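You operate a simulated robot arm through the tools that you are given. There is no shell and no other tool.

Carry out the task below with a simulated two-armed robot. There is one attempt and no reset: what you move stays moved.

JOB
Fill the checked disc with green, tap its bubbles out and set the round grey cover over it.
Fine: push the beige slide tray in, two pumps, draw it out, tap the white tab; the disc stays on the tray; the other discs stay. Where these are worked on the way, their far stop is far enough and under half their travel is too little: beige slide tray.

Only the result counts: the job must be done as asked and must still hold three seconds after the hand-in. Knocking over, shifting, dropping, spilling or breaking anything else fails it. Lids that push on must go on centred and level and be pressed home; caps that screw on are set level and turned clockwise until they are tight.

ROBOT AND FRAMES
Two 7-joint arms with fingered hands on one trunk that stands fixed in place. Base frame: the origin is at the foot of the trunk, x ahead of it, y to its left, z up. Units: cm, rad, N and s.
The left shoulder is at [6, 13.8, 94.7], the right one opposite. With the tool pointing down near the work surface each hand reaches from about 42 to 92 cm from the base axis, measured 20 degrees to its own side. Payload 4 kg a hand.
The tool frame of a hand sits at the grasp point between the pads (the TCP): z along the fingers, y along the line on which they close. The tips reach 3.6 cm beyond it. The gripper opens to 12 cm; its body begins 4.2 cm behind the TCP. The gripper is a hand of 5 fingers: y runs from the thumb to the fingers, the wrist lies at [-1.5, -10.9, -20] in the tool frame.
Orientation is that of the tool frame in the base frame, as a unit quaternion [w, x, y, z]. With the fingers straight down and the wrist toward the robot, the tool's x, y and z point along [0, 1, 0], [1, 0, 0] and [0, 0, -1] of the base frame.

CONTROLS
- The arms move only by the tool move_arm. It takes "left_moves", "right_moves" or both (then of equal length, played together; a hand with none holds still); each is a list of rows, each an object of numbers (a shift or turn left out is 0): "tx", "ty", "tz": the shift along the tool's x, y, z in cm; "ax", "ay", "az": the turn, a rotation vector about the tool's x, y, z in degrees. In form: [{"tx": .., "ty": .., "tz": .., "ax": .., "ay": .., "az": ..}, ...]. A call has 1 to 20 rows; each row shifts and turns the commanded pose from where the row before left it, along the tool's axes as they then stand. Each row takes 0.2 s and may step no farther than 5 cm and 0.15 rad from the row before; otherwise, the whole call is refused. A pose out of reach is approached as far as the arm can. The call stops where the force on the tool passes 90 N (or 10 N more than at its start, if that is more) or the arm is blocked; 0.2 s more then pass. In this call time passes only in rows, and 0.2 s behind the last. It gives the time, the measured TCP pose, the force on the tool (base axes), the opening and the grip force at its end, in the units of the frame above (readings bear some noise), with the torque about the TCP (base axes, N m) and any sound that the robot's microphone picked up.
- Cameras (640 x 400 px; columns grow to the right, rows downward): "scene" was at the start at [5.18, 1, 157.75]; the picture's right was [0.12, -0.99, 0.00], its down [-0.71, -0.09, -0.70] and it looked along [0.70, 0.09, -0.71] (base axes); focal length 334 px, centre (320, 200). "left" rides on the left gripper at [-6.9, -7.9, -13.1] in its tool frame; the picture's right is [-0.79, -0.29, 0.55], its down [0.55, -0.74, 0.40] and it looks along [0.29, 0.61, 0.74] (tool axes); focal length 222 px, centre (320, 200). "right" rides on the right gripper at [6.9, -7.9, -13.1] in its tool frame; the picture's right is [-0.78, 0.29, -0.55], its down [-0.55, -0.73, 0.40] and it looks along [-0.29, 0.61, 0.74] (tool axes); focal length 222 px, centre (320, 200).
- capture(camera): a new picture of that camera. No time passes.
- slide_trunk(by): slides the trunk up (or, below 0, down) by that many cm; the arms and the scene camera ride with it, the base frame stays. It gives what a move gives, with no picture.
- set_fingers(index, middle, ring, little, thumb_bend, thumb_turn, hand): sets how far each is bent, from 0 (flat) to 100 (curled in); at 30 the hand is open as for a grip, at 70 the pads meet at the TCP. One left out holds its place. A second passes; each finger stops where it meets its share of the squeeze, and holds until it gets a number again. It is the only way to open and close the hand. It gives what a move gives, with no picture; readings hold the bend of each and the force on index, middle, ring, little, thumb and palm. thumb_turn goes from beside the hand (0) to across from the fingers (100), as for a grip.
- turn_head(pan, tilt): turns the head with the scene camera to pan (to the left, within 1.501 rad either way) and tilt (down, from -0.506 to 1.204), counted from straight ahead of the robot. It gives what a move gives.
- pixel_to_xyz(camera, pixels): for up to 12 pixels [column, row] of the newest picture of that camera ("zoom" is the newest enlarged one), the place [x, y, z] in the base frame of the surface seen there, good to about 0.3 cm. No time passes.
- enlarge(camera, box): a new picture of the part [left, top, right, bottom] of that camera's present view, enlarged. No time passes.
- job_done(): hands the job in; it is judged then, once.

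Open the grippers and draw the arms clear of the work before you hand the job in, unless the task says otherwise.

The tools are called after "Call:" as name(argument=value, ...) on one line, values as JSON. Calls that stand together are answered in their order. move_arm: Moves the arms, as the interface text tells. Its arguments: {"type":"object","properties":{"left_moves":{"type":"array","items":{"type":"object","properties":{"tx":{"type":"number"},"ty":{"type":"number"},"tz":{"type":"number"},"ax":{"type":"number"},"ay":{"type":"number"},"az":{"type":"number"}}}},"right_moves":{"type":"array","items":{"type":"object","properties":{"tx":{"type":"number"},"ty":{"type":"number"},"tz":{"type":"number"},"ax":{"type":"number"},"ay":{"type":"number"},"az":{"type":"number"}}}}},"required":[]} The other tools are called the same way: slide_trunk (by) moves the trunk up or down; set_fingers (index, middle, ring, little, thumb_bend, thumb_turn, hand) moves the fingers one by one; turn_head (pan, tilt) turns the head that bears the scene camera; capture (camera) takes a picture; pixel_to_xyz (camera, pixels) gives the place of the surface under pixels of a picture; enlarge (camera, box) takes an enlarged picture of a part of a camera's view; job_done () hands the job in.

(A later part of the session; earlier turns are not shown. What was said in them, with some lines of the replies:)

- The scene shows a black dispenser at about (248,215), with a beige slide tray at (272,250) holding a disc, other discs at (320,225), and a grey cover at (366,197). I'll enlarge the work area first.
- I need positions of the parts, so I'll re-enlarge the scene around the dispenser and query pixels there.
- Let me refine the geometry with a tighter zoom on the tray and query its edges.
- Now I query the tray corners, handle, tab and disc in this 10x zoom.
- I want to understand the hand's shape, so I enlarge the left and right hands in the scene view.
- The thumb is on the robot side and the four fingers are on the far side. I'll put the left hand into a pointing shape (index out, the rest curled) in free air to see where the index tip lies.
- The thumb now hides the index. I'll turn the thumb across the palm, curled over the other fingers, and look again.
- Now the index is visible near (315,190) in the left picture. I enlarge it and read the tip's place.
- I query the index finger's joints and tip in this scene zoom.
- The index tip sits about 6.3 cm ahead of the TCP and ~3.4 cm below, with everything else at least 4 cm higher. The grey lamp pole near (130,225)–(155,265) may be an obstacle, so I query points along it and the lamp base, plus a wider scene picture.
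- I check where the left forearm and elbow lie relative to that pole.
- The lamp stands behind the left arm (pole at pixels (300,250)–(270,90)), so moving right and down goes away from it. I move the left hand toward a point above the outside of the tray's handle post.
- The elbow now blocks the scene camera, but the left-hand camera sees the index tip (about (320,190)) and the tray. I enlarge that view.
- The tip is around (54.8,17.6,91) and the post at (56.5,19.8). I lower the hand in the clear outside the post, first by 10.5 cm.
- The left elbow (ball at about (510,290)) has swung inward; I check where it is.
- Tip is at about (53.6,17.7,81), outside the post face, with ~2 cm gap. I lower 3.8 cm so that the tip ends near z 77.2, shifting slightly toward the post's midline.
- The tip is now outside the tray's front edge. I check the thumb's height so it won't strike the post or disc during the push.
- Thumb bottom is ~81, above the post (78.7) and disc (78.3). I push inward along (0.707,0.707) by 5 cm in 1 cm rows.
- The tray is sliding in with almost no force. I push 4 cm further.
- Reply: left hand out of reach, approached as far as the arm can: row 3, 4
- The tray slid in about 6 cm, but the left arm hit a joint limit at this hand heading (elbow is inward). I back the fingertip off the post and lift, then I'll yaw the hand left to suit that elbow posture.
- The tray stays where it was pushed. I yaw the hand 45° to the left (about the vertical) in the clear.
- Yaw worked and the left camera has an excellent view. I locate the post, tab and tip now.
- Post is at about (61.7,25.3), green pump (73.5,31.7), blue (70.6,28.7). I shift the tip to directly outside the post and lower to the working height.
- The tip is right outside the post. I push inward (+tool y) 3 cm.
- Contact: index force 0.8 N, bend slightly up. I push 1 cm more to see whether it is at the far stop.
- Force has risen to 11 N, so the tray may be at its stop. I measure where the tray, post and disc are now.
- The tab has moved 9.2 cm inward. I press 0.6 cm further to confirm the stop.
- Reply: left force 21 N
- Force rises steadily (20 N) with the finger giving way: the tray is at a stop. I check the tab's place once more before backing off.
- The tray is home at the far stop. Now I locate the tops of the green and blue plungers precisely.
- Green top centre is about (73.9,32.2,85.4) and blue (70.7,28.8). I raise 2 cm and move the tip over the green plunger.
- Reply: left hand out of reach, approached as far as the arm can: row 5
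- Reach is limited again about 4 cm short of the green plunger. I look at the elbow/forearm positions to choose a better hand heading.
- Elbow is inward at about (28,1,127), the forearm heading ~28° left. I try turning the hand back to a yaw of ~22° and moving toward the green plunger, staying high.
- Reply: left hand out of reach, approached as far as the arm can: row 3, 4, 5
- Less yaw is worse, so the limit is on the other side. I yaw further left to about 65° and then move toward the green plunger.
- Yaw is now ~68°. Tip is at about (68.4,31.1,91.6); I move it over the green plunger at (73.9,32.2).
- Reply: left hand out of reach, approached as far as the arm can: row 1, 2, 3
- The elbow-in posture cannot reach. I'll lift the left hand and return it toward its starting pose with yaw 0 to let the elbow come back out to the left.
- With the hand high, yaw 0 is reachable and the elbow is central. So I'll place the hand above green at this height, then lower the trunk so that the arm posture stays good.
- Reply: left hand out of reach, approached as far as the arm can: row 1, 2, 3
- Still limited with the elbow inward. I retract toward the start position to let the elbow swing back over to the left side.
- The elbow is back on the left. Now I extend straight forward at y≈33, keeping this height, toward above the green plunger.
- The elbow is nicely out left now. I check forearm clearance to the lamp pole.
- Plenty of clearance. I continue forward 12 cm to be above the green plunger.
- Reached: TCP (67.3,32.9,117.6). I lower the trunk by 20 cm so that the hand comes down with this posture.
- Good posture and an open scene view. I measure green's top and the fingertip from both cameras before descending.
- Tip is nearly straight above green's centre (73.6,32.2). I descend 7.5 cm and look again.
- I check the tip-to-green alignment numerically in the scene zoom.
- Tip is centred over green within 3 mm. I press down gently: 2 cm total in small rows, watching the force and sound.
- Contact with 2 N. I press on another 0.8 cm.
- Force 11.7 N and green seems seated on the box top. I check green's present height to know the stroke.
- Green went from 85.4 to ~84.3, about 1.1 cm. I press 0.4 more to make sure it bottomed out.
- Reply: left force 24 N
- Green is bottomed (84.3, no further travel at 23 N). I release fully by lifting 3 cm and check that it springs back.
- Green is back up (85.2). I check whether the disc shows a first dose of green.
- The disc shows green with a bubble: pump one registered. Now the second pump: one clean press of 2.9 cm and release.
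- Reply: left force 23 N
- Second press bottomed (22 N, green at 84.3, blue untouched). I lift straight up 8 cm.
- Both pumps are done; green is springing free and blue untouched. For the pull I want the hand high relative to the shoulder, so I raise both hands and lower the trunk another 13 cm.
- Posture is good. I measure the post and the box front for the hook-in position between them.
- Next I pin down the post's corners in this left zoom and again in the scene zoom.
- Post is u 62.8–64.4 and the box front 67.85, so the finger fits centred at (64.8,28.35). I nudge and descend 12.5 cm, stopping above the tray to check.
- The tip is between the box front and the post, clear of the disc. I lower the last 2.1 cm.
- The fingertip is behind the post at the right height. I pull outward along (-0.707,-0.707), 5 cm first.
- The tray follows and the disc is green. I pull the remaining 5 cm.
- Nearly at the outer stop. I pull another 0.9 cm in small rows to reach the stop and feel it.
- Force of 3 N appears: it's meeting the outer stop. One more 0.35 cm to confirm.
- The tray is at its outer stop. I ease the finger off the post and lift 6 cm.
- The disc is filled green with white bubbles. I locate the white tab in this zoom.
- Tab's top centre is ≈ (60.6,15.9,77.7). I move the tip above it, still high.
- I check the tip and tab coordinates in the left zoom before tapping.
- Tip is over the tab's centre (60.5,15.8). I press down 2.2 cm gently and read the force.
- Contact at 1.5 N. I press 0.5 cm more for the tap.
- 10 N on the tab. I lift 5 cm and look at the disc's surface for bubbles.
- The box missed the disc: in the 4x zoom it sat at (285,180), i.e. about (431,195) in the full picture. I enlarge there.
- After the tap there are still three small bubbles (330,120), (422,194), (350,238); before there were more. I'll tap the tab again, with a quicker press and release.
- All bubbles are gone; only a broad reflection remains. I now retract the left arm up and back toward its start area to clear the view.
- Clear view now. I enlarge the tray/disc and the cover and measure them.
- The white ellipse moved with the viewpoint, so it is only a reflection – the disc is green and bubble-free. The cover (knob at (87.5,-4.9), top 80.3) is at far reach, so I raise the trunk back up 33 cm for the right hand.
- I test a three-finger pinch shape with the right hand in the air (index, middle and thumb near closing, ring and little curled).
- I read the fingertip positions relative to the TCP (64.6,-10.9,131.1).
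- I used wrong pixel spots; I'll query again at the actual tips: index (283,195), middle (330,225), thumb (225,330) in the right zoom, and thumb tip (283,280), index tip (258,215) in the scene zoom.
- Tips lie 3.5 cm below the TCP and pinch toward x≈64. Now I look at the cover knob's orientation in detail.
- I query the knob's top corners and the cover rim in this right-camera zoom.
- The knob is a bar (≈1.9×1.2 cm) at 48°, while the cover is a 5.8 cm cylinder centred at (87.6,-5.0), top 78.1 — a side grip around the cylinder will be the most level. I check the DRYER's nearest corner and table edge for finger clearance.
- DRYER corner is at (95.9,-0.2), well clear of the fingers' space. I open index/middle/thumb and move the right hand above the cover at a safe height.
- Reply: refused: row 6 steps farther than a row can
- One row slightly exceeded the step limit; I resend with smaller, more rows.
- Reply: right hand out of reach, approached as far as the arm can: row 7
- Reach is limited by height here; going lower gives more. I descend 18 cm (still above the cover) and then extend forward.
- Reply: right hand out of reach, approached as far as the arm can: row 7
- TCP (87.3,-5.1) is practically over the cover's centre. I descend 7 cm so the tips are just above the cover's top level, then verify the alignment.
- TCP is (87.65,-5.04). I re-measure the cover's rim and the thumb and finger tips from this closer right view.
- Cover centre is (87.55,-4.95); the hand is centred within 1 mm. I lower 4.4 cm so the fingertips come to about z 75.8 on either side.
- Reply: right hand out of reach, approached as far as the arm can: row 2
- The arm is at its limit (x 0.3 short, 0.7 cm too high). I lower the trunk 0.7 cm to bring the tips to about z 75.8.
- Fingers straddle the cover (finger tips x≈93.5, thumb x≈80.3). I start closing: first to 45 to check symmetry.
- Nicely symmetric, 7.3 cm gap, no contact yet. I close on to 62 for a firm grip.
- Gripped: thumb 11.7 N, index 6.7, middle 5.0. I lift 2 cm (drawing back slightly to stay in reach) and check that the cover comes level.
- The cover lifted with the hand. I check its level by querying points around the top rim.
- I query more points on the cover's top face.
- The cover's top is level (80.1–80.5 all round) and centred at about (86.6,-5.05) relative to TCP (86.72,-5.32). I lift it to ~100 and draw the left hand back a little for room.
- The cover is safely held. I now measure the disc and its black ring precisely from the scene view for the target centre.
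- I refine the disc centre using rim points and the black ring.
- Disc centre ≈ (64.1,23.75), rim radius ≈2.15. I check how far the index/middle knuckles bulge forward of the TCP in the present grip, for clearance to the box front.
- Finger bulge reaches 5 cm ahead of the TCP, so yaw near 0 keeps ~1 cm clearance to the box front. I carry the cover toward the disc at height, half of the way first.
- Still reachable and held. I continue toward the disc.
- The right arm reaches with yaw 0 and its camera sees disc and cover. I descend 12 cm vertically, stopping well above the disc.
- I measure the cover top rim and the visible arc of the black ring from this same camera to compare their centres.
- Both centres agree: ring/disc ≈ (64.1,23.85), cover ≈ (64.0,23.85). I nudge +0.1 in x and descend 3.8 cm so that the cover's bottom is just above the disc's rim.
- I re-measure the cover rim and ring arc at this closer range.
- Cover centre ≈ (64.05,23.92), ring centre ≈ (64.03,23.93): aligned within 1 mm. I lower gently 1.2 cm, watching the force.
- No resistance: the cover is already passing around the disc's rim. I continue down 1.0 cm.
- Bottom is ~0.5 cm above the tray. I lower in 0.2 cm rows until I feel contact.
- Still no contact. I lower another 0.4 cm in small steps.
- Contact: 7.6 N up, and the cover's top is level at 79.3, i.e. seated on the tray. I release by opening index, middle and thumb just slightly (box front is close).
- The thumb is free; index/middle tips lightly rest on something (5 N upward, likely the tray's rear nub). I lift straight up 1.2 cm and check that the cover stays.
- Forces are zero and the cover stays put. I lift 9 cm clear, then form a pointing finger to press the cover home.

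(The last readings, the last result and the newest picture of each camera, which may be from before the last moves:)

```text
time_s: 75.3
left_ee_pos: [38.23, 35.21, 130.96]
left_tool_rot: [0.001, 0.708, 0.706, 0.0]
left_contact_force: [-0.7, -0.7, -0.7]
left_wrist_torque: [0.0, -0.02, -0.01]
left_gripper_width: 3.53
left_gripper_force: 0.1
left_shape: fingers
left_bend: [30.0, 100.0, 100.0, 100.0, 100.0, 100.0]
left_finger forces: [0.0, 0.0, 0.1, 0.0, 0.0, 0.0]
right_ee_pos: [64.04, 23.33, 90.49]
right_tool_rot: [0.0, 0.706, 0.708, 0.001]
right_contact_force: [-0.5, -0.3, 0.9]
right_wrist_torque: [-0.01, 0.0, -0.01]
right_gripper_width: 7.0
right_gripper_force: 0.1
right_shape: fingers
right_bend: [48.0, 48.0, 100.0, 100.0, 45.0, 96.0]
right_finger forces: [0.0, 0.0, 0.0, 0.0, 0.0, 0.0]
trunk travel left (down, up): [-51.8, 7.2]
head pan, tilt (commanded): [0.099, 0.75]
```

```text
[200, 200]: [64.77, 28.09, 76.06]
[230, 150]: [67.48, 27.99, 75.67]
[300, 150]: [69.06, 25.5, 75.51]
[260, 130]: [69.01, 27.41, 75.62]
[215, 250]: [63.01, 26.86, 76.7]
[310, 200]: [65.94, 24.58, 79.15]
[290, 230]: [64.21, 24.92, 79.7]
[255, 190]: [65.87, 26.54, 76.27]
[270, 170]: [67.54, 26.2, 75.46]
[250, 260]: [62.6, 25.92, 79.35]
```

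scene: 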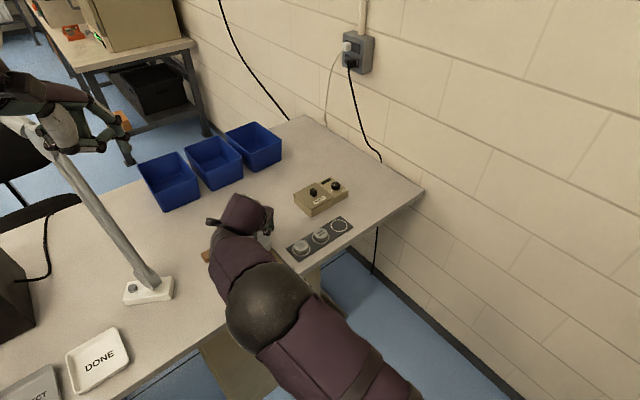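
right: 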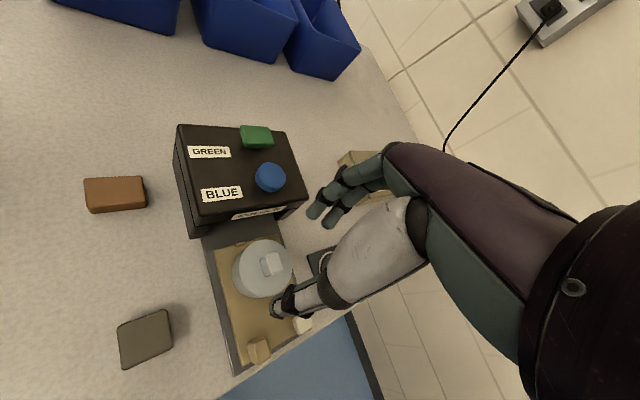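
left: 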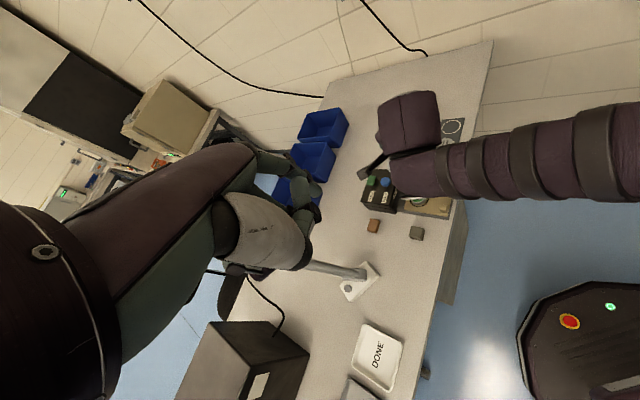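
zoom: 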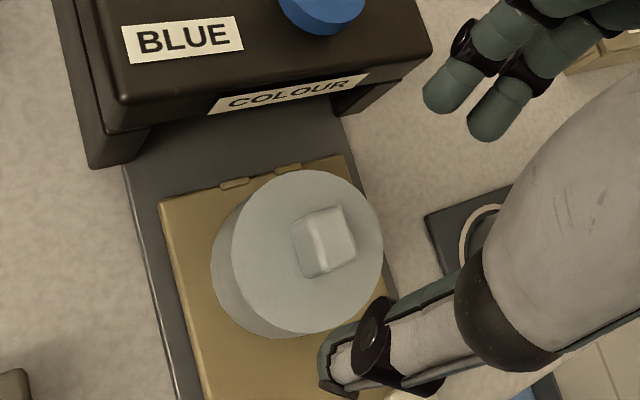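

The cover sits over the disc clear of the nubs. I check its rim heights and centre.

Call:
pixel_to_xyz(camera="zoom", pixels=[[240, 245], [262, 198], [310, 178], [352, 198], [376, 240], [362, 288], [312, 325], [258, 298], [325, 225], [320, 245]])

Call:
set_fingers(hand="right", index=30, middle=100, ring=100, little=100, thumb_bend=100, thumb_turn=100)

Call:
capture(camera="right")

```text
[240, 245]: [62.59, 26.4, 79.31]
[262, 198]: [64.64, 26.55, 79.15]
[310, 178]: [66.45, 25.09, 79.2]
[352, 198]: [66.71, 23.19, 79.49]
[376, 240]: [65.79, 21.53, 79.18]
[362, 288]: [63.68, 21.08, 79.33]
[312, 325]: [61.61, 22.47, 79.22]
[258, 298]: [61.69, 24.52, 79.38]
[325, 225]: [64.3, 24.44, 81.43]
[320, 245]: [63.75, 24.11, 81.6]
```

```text
time_s: 76.3
left_ee_pos: [38.32, 35.29, 130.98]
left_tool_rot: [0.0, 0.707, 0.707, 0.0]
left_contact_force: [-0.4, -0.4, -0.2]
left_wrist_torque: [-0.01, -0.01, -0.01]
left_gripper_width: 3.51
left_gripper_force: 0.1
left_shape: fingers
left_bend: [30.0, 100.0, 100.0, 100.0, 100.0, 100.0]
left_finger forces: [0.1, 0.0, 0.0, 0.1, 0.1, 0.0]
right_ee_pos: [63.92, 23.4, 90.51]
right_tool_rot: [0.0, 0.707, 0.707, 0.0]
right_contact_force: [0.3, 0.8, 0.6]
right_wrist_torque: [0.02, 0.03, -0.01]
right_gripper_width: 3.53
right_gripper_force: 0.0
right_shape: fingers
right_bend: [30.0, 99.0, 100.0, 100.0, 100.0, 100.0]
right_finger forces: [0.0, 0.0, 0.0, 0.0, 0.0, 0.0]
trunk travel left (down, up): [-51.8, 7.2]
head pan, tilt (commanded): [0.099, 0.75]
```

```text
taken
```

right: 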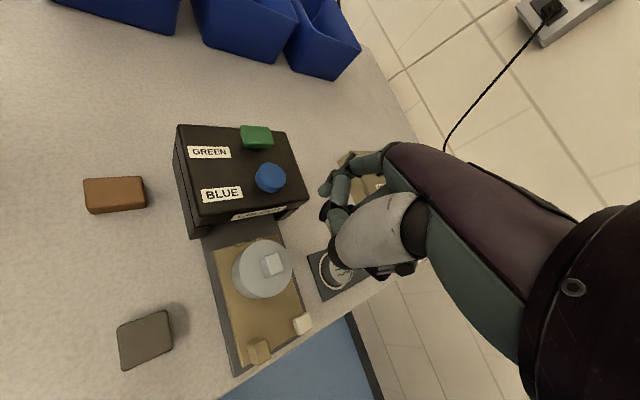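

Rim heights 79.15–79.5 (level) and centre (64.15,23.85), matching the disc. I verify the right index tip's place, then move it over the knob.

Call:
enlarge(camera="right", box=[290, 140, 430, 280])

Call:
pixel_to_xyz(camera="right", pixels=[[324, 188], [322, 192], [328, 185], [335, 210], [330, 215], [380, 268]])

Call:
move_arm(right_moves=[{"ty": -3.0, "tx": -0.2}, {"ty": -3.1, "tx": -0.2}])

Call:
capture(camera="right")

Call:
enlarge(camera="right", box=[260, 140, 400, 280])

```text
2.86 times, centred on (360, 210) of right
```

zoom: 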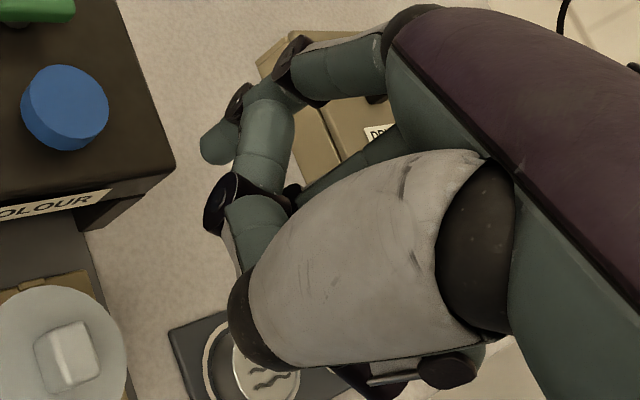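

```text
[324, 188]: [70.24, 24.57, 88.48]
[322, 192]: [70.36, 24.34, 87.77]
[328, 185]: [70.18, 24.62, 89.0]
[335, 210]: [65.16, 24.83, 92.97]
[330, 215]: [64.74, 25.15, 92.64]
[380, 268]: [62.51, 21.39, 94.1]
```

```text
time_s: 76.9
left_ee_pos: [38.24, 35.28, 130.92]
left_tool_rot: [0.0, 0.707, 0.707, 0.0]
left_contact_force: [0.4, 0.3, 0.7]
left_wrist_torque: [0.0, 0.0, 0.02]
left_gripper_width: 3.53
left_gripper_force: 0.0
left_shape: fingers
left_bend: [30.0, 100.0, 100.0, 100.0, 100.0, 100.0]
left_finger forces: [0.0, 0.0, 0.1, 0.0, 0.0, 0.0]
right_ee_pos: [58.17, 22.99, 90.55]
right_tool_rot: [0.0, 0.707, 0.707, 0.0]
right_contact_force: [0.0, -0.2, 0.4]
right_wrist_torque: [0.05, -0.02, 0.01]
right_gripper_width: 3.5
right_gripper_force: 0.1
right_shape: fingers
right_bend: [30.0, 99.0, 100.0, 100.0, 100.0, 100.0]
right_finger forces: [0.0, 0.1, 0.0, 0.0, 0.1, 0.0]
trunk travel left (down, up): [-51.8, 7.2]
head pan, tilt (commanded): [0.099, 0.75]
```

```text
taken
```

right: 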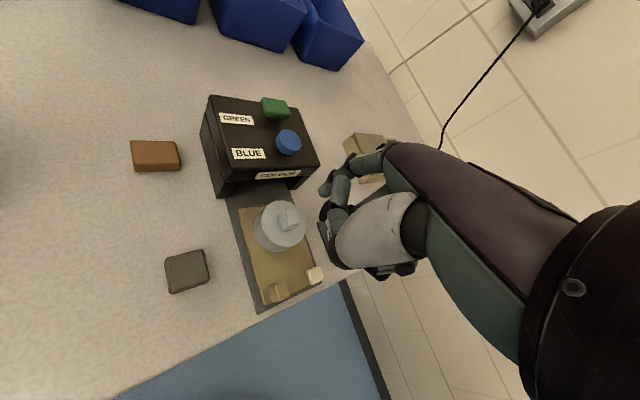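

```text
2.86 times, centred on (330, 210) of right
```

zoom: 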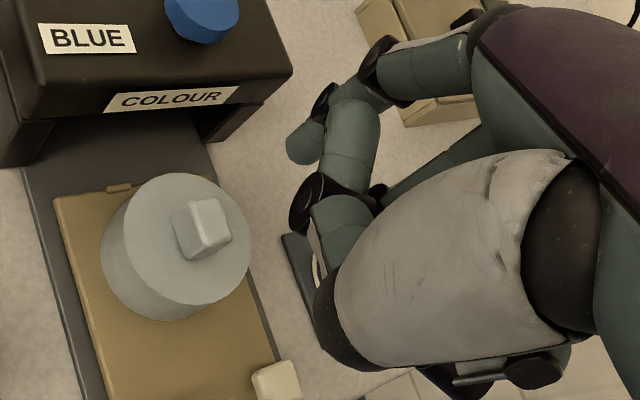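

Tip is at ≈(64.5,23.95,87). I shift 0.3 back and descend 4.6 cm to just above the knob.

Call:
move_arm(right_moves=[{"ty": -0.3, "tz": 1.6}, {"tz": 1.6}, {"tz": 1.4}])

Call:
enlarge(camera="right", box=[260, 140, 380, 260])

Call:
pixel_to_xyz(camera="zoom", pixels=[[330, 175], [320, 170], [280, 190], [300, 200], [265, 205], [290, 225]])

```text
time_s: 77.7
left_ee_pos: [38.45, 35.3, 130.74]
left_tool_rot: [0.0, 0.707, 0.707, 0.0]
left_contact_force: [0.4, -0.7, -0.1]
left_wrist_torque: [-0.02, 0.0, 0.0]
left_gripper_width: 3.49
left_gripper_force: 0.0
left_shape: fingers
left_bend: [30.0, 100.0, 100.0, 100.0, 100.0, 100.0]
left_finger forces: [0.0, 0.0, 0.1, 0.0, 0.1, 0.0]
right_ee_pos: [57.84, 22.99, 85.82]
right_tool_rot: [0.001, 0.706, 0.708, 0.0]
right_contact_force: [0.3, 0.6, -0.1]
right_wrist_torque: [0.0, -0.02, -0.01]
right_gripper_width: 3.54
right_gripper_force: 0.1
right_shape: fingers
right_bend: [30.0, 99.0, 100.0, 100.0, 100.0, 100.0]
right_finger forces: [0.1, 0.0, 0.1, 0.0, 0.1, 0.0]
trunk travel left (down, up): [-51.8, 7.2]
head pan, tilt (commanded): [0.099, 0.75]
```

```text
3.33 times, centred on (320, 200) of right
```

zoom: 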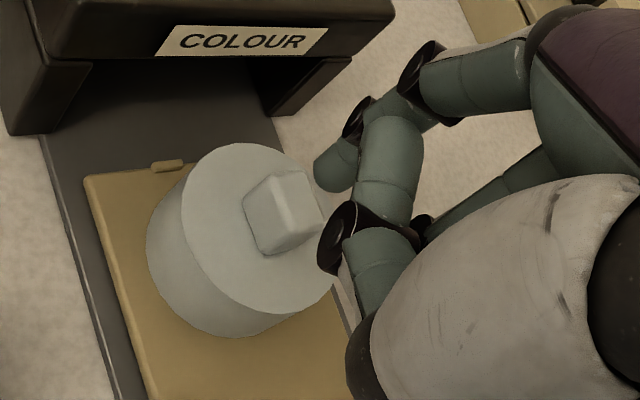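

```text
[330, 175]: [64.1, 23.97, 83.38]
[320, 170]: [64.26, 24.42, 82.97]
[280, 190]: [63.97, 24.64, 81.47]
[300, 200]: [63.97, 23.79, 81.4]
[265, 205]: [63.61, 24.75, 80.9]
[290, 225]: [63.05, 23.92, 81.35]
```

Tip (64.2,24.0) is over the knob (centre ≈ (63.95,23.95), top 81.4). I lower to contact and press.

Call:
move_arm(right_moves=[{"ty": -0.2, "tz": 0.6}, {"tz": 0.5}, {"tz": 0.3}])

Call:
enlarge(camera="right", box=[260, 140, 380, 260])

```text
time_s: 78.5
left_ee_pos: [38.25, 35.25, 130.89]
left_tool_rot: [-0.001, 0.706, 0.708, -0.001]
left_contact_force: [-0.1, -0.3, -0.2]
left_wrist_torque: [-0.02, 0.02, 0.01]
left_gripper_width: 3.52
left_gripper_force: 0.1
left_shape: fingers
left_bend: [30.0, 100.0, 100.0, 100.0, 100.0, 100.0]
left_finger forces: [0.0, 0.0, 0.1, 0.0, 0.1, 0.0]
right_ee_pos: [57.55, 23.23, 84.76]
right_tool_rot: [0.0, 0.706, 0.708, 0.003]
right_contact_force: [-2.1, 2.4, 14.4]
right_wrist_torque: [0.26, -1.07, 0.23]
right_gripper_width: 3.61
right_gripper_force: 7.9
right_shape: fingers
right_bend: [27.0, 99.0, 100.0, 100.0, 100.0, 100.0]
right_finger forces: [14.9, 0.1, 0.0, 0.0, 0.0, 0.0]
trunk travel left (down, up): [-51.8, 7.2]
head pan, tilt (commanded): [0.099, 0.75]
```

```text
3.33 times, centred on (320, 200) of right
```

zoom: 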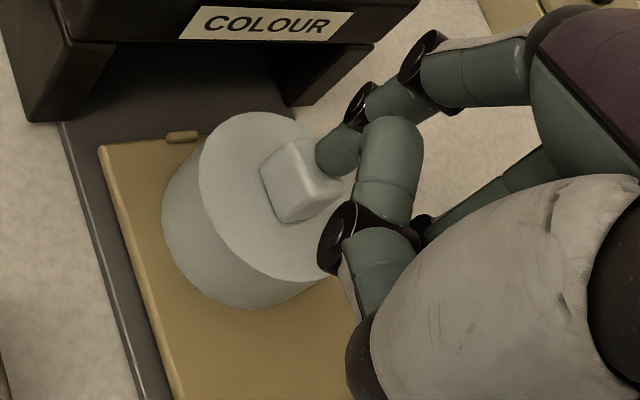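

14 N applied on the knob; the finger is slightly toward the knob's rear corner. I lift a little, shift 0.3 cm back, and press again more squarely.

Call:
move_arm(right_moves=[{"tz": -0.8}, {"tz": -0.8, "ty": -0.3}])

Call:
enlarge(camera="right", box=[260, 140, 380, 260])

Call:
pixel_to_xyz(camera="zoom", pixels=[[330, 175], [322, 180], [268, 185], [300, 160], [320, 205], [285, 225], [295, 190], [200, 200], [230, 150], [280, 145], [230, 270], [290, 275]])

```text
time_s: 79.1
left_ee_pos: [38.34, 35.27, 130.86]
left_tool_rot: [0.0, 0.708, 0.707, 0.0]
left_contact_force: [0.6, 1.1, -0.1]
left_wrist_torque: [-0.03, -0.01, -0.01]
left_gripper_width: 3.5
left_gripper_force: 0.0
left_shape: fingers
left_bend: [30.0, 100.0, 100.0, 100.0, 100.0, 100.0]
left_finger forces: [0.0, 0.0, 0.0, 0.1, 0.0, 0.0]
right_ee_pos: [57.37, 22.97, 86.04]
right_tool_rot: [0.0, 0.707, 0.707, -0.002]
right_contact_force: [0.3, 0.4, -0.6]
right_wrist_torque: [0.0, 0.02, 0.0]
right_gripper_width: 3.55
right_gripper_force: 0.1
right_shape: fingers
right_bend: [30.0, 99.0, 100.0, 100.0, 100.0, 100.0]
right_finger forces: [0.1, 0.0, 0.1, 0.1, 0.0, 0.1]
trunk travel left (down, up): [-51.8, 7.2]
head pan, tilt (commanded): [0.099, 0.75]
```

```text
3.33 times, centred on (320, 200) of right
```

zoom: 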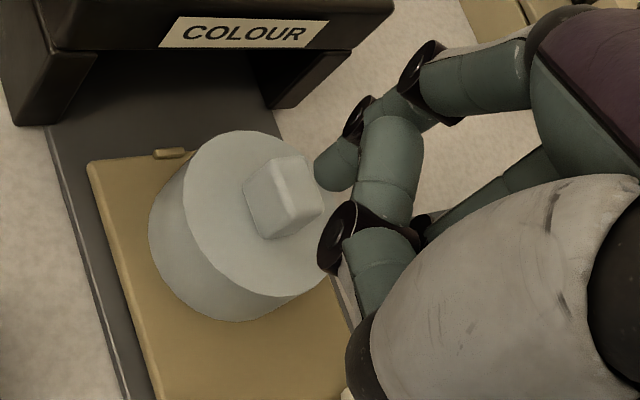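

```text
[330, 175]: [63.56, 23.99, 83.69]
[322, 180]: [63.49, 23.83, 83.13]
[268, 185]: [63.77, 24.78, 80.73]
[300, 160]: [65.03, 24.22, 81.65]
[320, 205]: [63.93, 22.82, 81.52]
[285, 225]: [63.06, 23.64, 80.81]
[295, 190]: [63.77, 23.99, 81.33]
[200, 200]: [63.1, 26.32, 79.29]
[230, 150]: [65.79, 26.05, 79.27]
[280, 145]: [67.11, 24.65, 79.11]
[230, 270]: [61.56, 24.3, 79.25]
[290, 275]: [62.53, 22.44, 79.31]
```

Cover rim still level (79.1–79.3). Knob centre is about (64.1,23.75); I align the tip to it and press again.

Call:
move_arm(right_moves=[{"ty": 0.3, "tx": -0.25, "tz": 0.5}, {"tz": 0.6}, {"tz": 0.4}, {"tz": 0.3}])

Call:
enlarge(camera="right", box=[260, 140, 380, 260])

```text
time_s: 80.1
left_ee_pos: [38.27, 35.37, 131.04]
left_tool_rot: [0.001, 0.706, 0.708, 0.001]
left_contact_force: [-0.9, -0.5, -0.4]
left_wrist_torque: [0.0, 0.0, -0.03]
left_gripper_width: 3.53
left_gripper_force: 0.0
left_shape: fingers
left_bend: [30.0, 100.0, 100.0, 100.0, 100.0, 100.0]
left_finger forces: [0.0, 0.0, 0.0, 0.0, 0.0, 0.1]
right_ee_pos: [57.65, 22.94, 84.6]
right_tool_rot: [0.001, 0.705, 0.709, 0.005]
right_contact_force: [-3.0, 3.1, 17.8]
right_wrist_torque: [0.35, -1.35, 0.33]
right_gripper_width: 3.65
right_gripper_force: 9.4
right_shape: fingers
right_bend: [26.0, 99.0, 100.0, 100.0, 100.0, 100.0]
right_finger forces: [19.0, 0.0, 0.1, 0.0, 0.0, 0.0]
trunk travel left (down, up): [-51.8, 7.2]
head pan, tilt (commanded): [0.099, 0.75]
```

```text
3.33 times, centred on (320, 200) of right
```

zoom: 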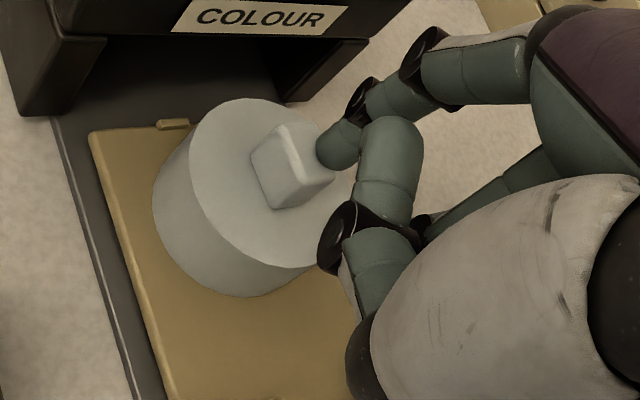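

17.8 N down. Accounting for fingertip radius, the contact is ~0.4 cm too far forward; I lift, shift back 0.45 cm and press once more squarely.

Call:
move_arm(right_moves=[{"tz": -0.8}, {"tz": -0.8, "ty": -0.45}, {"tz": 0.8}, {"tz": 0.7}, {"tz": 0.5}])

Call:
enlarge(camera="right", box=[260, 140, 380, 260])

```text
time_s: 81.3
left_ee_pos: [37.99, 35.36, 131.0]
left_tool_rot: [0.001, 0.706, 0.708, 0.001]
left_contact_force: [0.0, 0.4, 0.1]
left_wrist_torque: [0.01, 0.0, 0.01]
left_gripper_width: 3.52
left_gripper_force: 0.1
left_shape: fingers
left_bend: [30.0, 100.0, 100.0, 100.0, 100.0, 100.0]
left_finger forces: [0.0, 0.0, 0.0, 0.1, 0.0, 0.0]
right_ee_pos: [57.3, 23.11, 84.38]
right_tool_rot: [0.001, 0.706, 0.708, 0.004]
right_contact_force: [-3.4, 4.6, 26.0]
right_wrist_torque: [0.53, -2.06, 0.52]
right_gripper_width: 3.84
right_gripper_force: 13.1
right_shape: fingers
right_bend: [23.0, 99.0, 100.0, 100.0, 100.0, 100.0]
right_finger forces: [26.1, 0.0, 0.0, 0.0, 0.1, 0.0]
trunk travel left (down, up): [-51.8, 7.2]
head pan, tilt (commanded): [0.099, 0.75]
```

```text
3.33 times, centred on (320, 200) of right
```

zoom: 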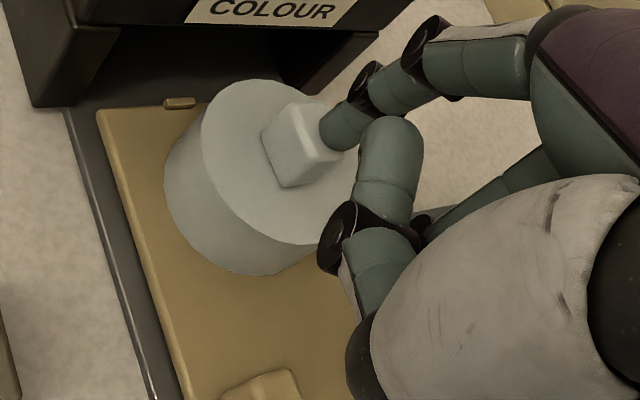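

26 N pressed home. I lift straight up and verify the cover's seat.

Call:
move_arm(right_moves=[{"tz": -1.0}, {"tz": -2.0}, {"tz": -3.0}, {"tz": -4.0}])

Call:
capture(camera="right")

Call:
enlarge(camera="right", box=[220, 130, 340, 270])

```text
time_s: 82.3
left_ee_pos: [38.32, 35.24, 130.98]
left_tool_rot: [0.0, 0.707, 0.707, 0.0]
left_contact_force: [-0.5, -0.2, -0.4]
left_wrist_torque: [0.03, -0.01, -0.01]
left_gripper_width: 3.51
left_gripper_force: 0.1
left_shape: fingers
left_bend: [30.0, 100.0, 100.0, 100.0, 100.0, 100.0]
left_finger forces: [0.1, 0.0, 0.0, 0.0, 0.0, 0.0]
right_ee_pos: [57.35, 22.63, 93.78]
right_tool_rot: [0.0, 0.707, 0.707, -0.001]
right_contact_force: [0.4, -1.2, -0.5]
right_wrist_torque: [-0.01, -0.02, 0.01]
right_gripper_width: 3.53
right_gripper_force: 0.0
right_shape: fingers
right_bend: [30.0, 99.0, 100.0, 100.0, 100.0, 100.0]
right_finger forces: [0.1, 0.0, 0.0, 0.0, 0.0, 0.0]
trunk travel left (down, up): [-51.8, 7.2]
head pan, tilt (commanded): [0.099, 0.75]
```

```text
taken
```

right: 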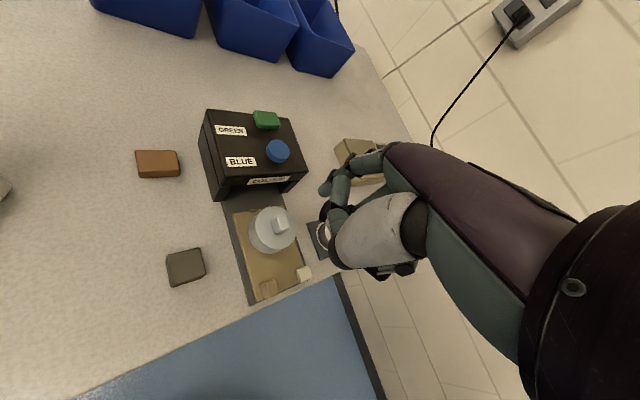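

```text
2.86 times, centred on (280, 200) of right
```

zoom: 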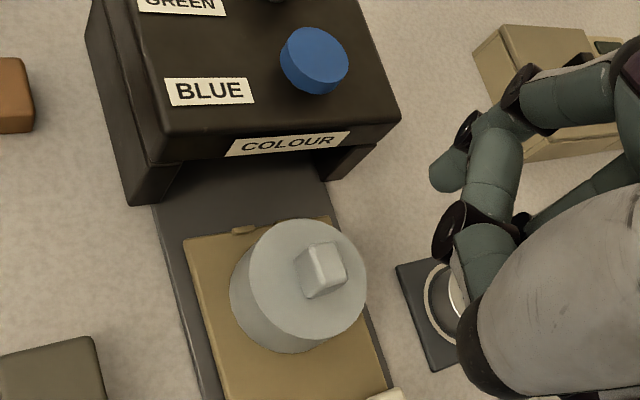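

The cover is seated. I withdraw the right arm up and back to its own side.

Call:
move_arm(right_moves=[{"tz": -4.0}, {"tz": -4.0}, {"tz": -4.0}, {"tx": -4.2, "ty": 0.9}, {"tx": -4.2, "ty": 0.9}, {"tx": -4.2, "ty": 0.9}, {"tx": -4.2, "ty": 0.9}, {"tx": -4.2, "ty": 0.9}, {"tx": -4.2, "ty": 0.9}, {"tx": -4.2, "ty": 0.9}, {"tx": -4.2, "ty": 0.9}])

Call:
set_fingers(hand="right", index=30, middle=30, ring=30, little=30, thumb_bend=30, thumb_turn=97)

Call:
set_fingers(hand="left", index=30, middle=30, ring=30, little=30, thumb_bend=30, thumb_turn=97)

Call:
capture(camera="scene")

Call:
enlarge(camera="scene", box=[200, 200, 360, 300])

```text
time_s: 84.7
left_ee_pos: [38.37, 35.16, 131.03]
left_tool_rot: [0.0, 0.707, 0.707, 0.0]
left_contact_force: [-0.6, -0.1, 0.3]
left_wrist_torque: [0.04, -0.01, -0.01]
left_gripper_width: 3.51
left_gripper_force: 0.0
left_shape: fingers
left_bend: [30.0, 100.0, 100.0, 100.0, 100.0, 100.0]
left_finger forces: [0.0, 0.0, 0.0, 0.0, 0.0, 0.1]
right_ee_pos: [64.44, -11.16, 105.82]
right_tool_rot: [0.0, 0.706, 0.708, 0.0]
right_contact_force: [-0.3, 0.4, 0.9]
right_wrist_torque: [0.04, -0.03, -0.01]
right_gripper_width: 3.54
right_gripper_force: 0.0
right_shape: fingers
right_bend: [30.0, 99.0, 100.0, 100.0, 100.0, 100.0]
right_finger forces: [0.1, 0.0, 0.0, 0.0, 0.0, 0.0]
trunk travel left (down, up): [-51.8, 7.2]
head pan, tilt (commanded): [0.099, 0.75]
```

```text
time_s: 85.7
left_ee_pos: [38.17, 35.39, 130.87]
left_tool_rot: [0.0, 0.707, 0.707, 0.0]
left_contact_force: [-0.1, -0.6, 0.6]
left_wrist_torque: [0.01, 0.03, 0.01]
left_gripper_width: 3.5
left_gripper_force: 0.1
left_shape: fingers
left_bend: [30.0, 100.0, 100.0, 100.0, 100.0, 100.0]
left_finger forces: [0.0, 0.1, 0.1, 0.1, 0.0, 0.0]
right_ee_pos: [64.36, -11.05, 106.0]
right_tool_rot: [0.0, 0.707, 0.707, 0.0]
right_contact_force: [0.3, -0.9, -0.1]
right_wrist_torque: [-0.01, -0.01, 0.02]
right_gripper_width: 11.95
right_gripper_force: 0.0
right_shape: fingers
right_bend: [30.0, 30.0, 30.0, 30.0, 30.0, 94.0]
right_finger forces: [0.0, 0.0, 0.0, 0.0, 0.0, 0.0]
trunk travel left (down, up): [-51.8, 7.2]
head pan, tilt (commanded): [0.099, 0.75]
```

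```text
time_s: 86.7
left_ee_pos: [38.32, 35.27, 130.85]
left_tool_rot: [0.0, 0.707, 0.707, 0.0]
left_contact_force: [0.3, 0.4, 0.3]
left_wrist_torque: [-0.01, -0.02, -0.04]
left_gripper_width: 11.97
left_gripper_force: 0.1
left_shape: fingers
left_bend: [30.0, 30.0, 30.0, 30.0, 30.0, 94.0]
left_finger forces: [0.0, 0.1, 0.1, 0.0, 0.0, 0.0]
right_ee_pos: [64.49, -11.01, 105.94]
right_tool_rot: [0.0, 0.706, 0.708, 0.0]
right_contact_force: [0.1, -0.7, 0.1]
right_wrist_torque: [-0.01, 0.01, 0.01]
right_gripper_width: 11.93
right_gripper_force: 0.1
right_shape: fingers
right_bend: [30.0, 30.0, 30.0, 30.0, 30.0, 94.0]
right_finger forces: [0.1, 0.0, 0.0, 0.0, 0.0, 0.1]
trunk travel left (down, up): [-51.8, 7.2]
head pan, tilt (commanded): [0.099, 0.75]
```

```text
taken
```

scene: 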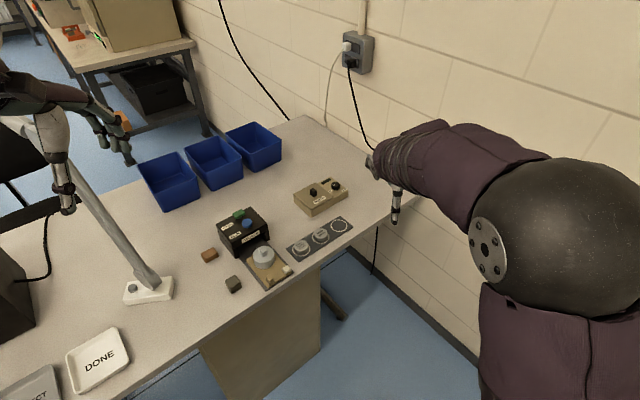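

```text
4.00 times, centred on (280, 250) of scene
```

zoom: 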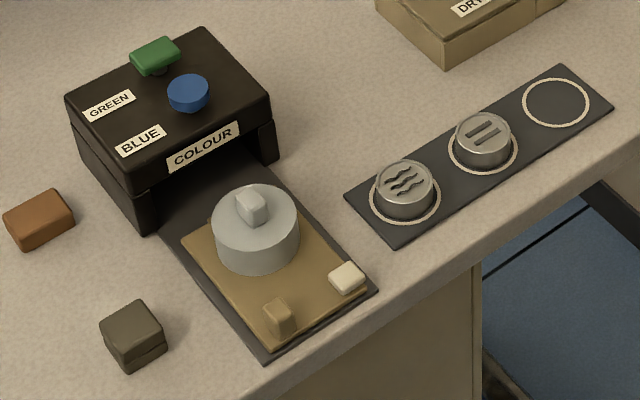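

Everything stands in place; the cover sits on the tray and the other discs are untouched. One last check on the cover's level and tray position.

Call:
enlarge(camera="scene", box=[244, 238, 300, 288])

Call:
pixel_to_xyz(camera="zoom", pixels=[[145, 130], [300, 130], [222, 165], [170, 85], [280, 90], [215, 80], [180, 160], [270, 160], [222, 250], [150, 210], [300, 205], [470, 260]])

```text
8.00 times, centred on (272, 263) of scene
```

zoom: 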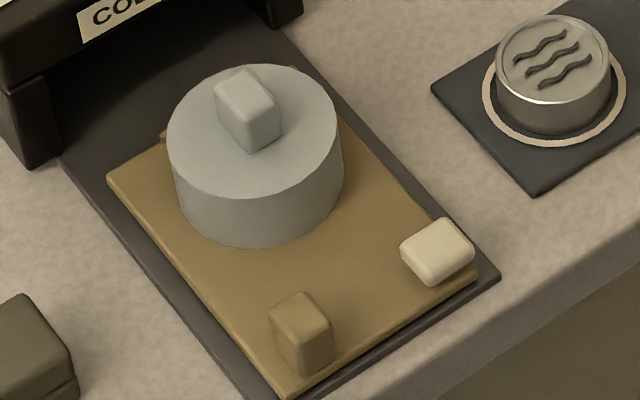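

```text
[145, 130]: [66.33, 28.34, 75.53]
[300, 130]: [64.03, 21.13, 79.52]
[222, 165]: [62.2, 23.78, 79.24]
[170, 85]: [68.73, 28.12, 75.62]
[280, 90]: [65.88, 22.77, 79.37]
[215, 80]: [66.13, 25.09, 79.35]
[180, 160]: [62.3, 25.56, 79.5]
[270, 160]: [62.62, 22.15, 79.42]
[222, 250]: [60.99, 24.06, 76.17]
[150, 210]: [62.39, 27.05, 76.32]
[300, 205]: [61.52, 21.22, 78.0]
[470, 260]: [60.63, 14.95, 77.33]
```

The cover's top is level (79.2–79.5 all round), centred over the disc on the drawn-out tray; both hands are open and clear. I hand the job in.

Call:
job_done()

```text
The job is handed in.
```

The job is handed in. The checked disc is filled with green, its bubbles are tapped out and the round grey cover is on it. I don't have the judge's verdict.

- **Filling:** I pushed the beige tray in until it stopped, about 9 cm, and pressed green fully down twice. Blue was never touched. Then I drew the tray back out to its outer stop.
- **Bubbles:** I tapped the white tab twice. After the first tap three small bubbles were left, and after the second there were none. The white spot still visible was only a reflection, because it moved with the viewpoint.
- **Cover:** I set it over the disc and pressed it down with about 26 N. Its top reads level within 3 mm and centred on the disc within about 1 mm, which is inside the camera's 3 mm accuracy.
- **Everything else:** The disc is still on the tray and the other discs are where they were. Both hands are open and clear of the work.

While releasing the cover, my right index and middle fingertips pressed on something at about 5 N, probably the back edge of the tray. Nothing moved, and the force was gone once I lifted.
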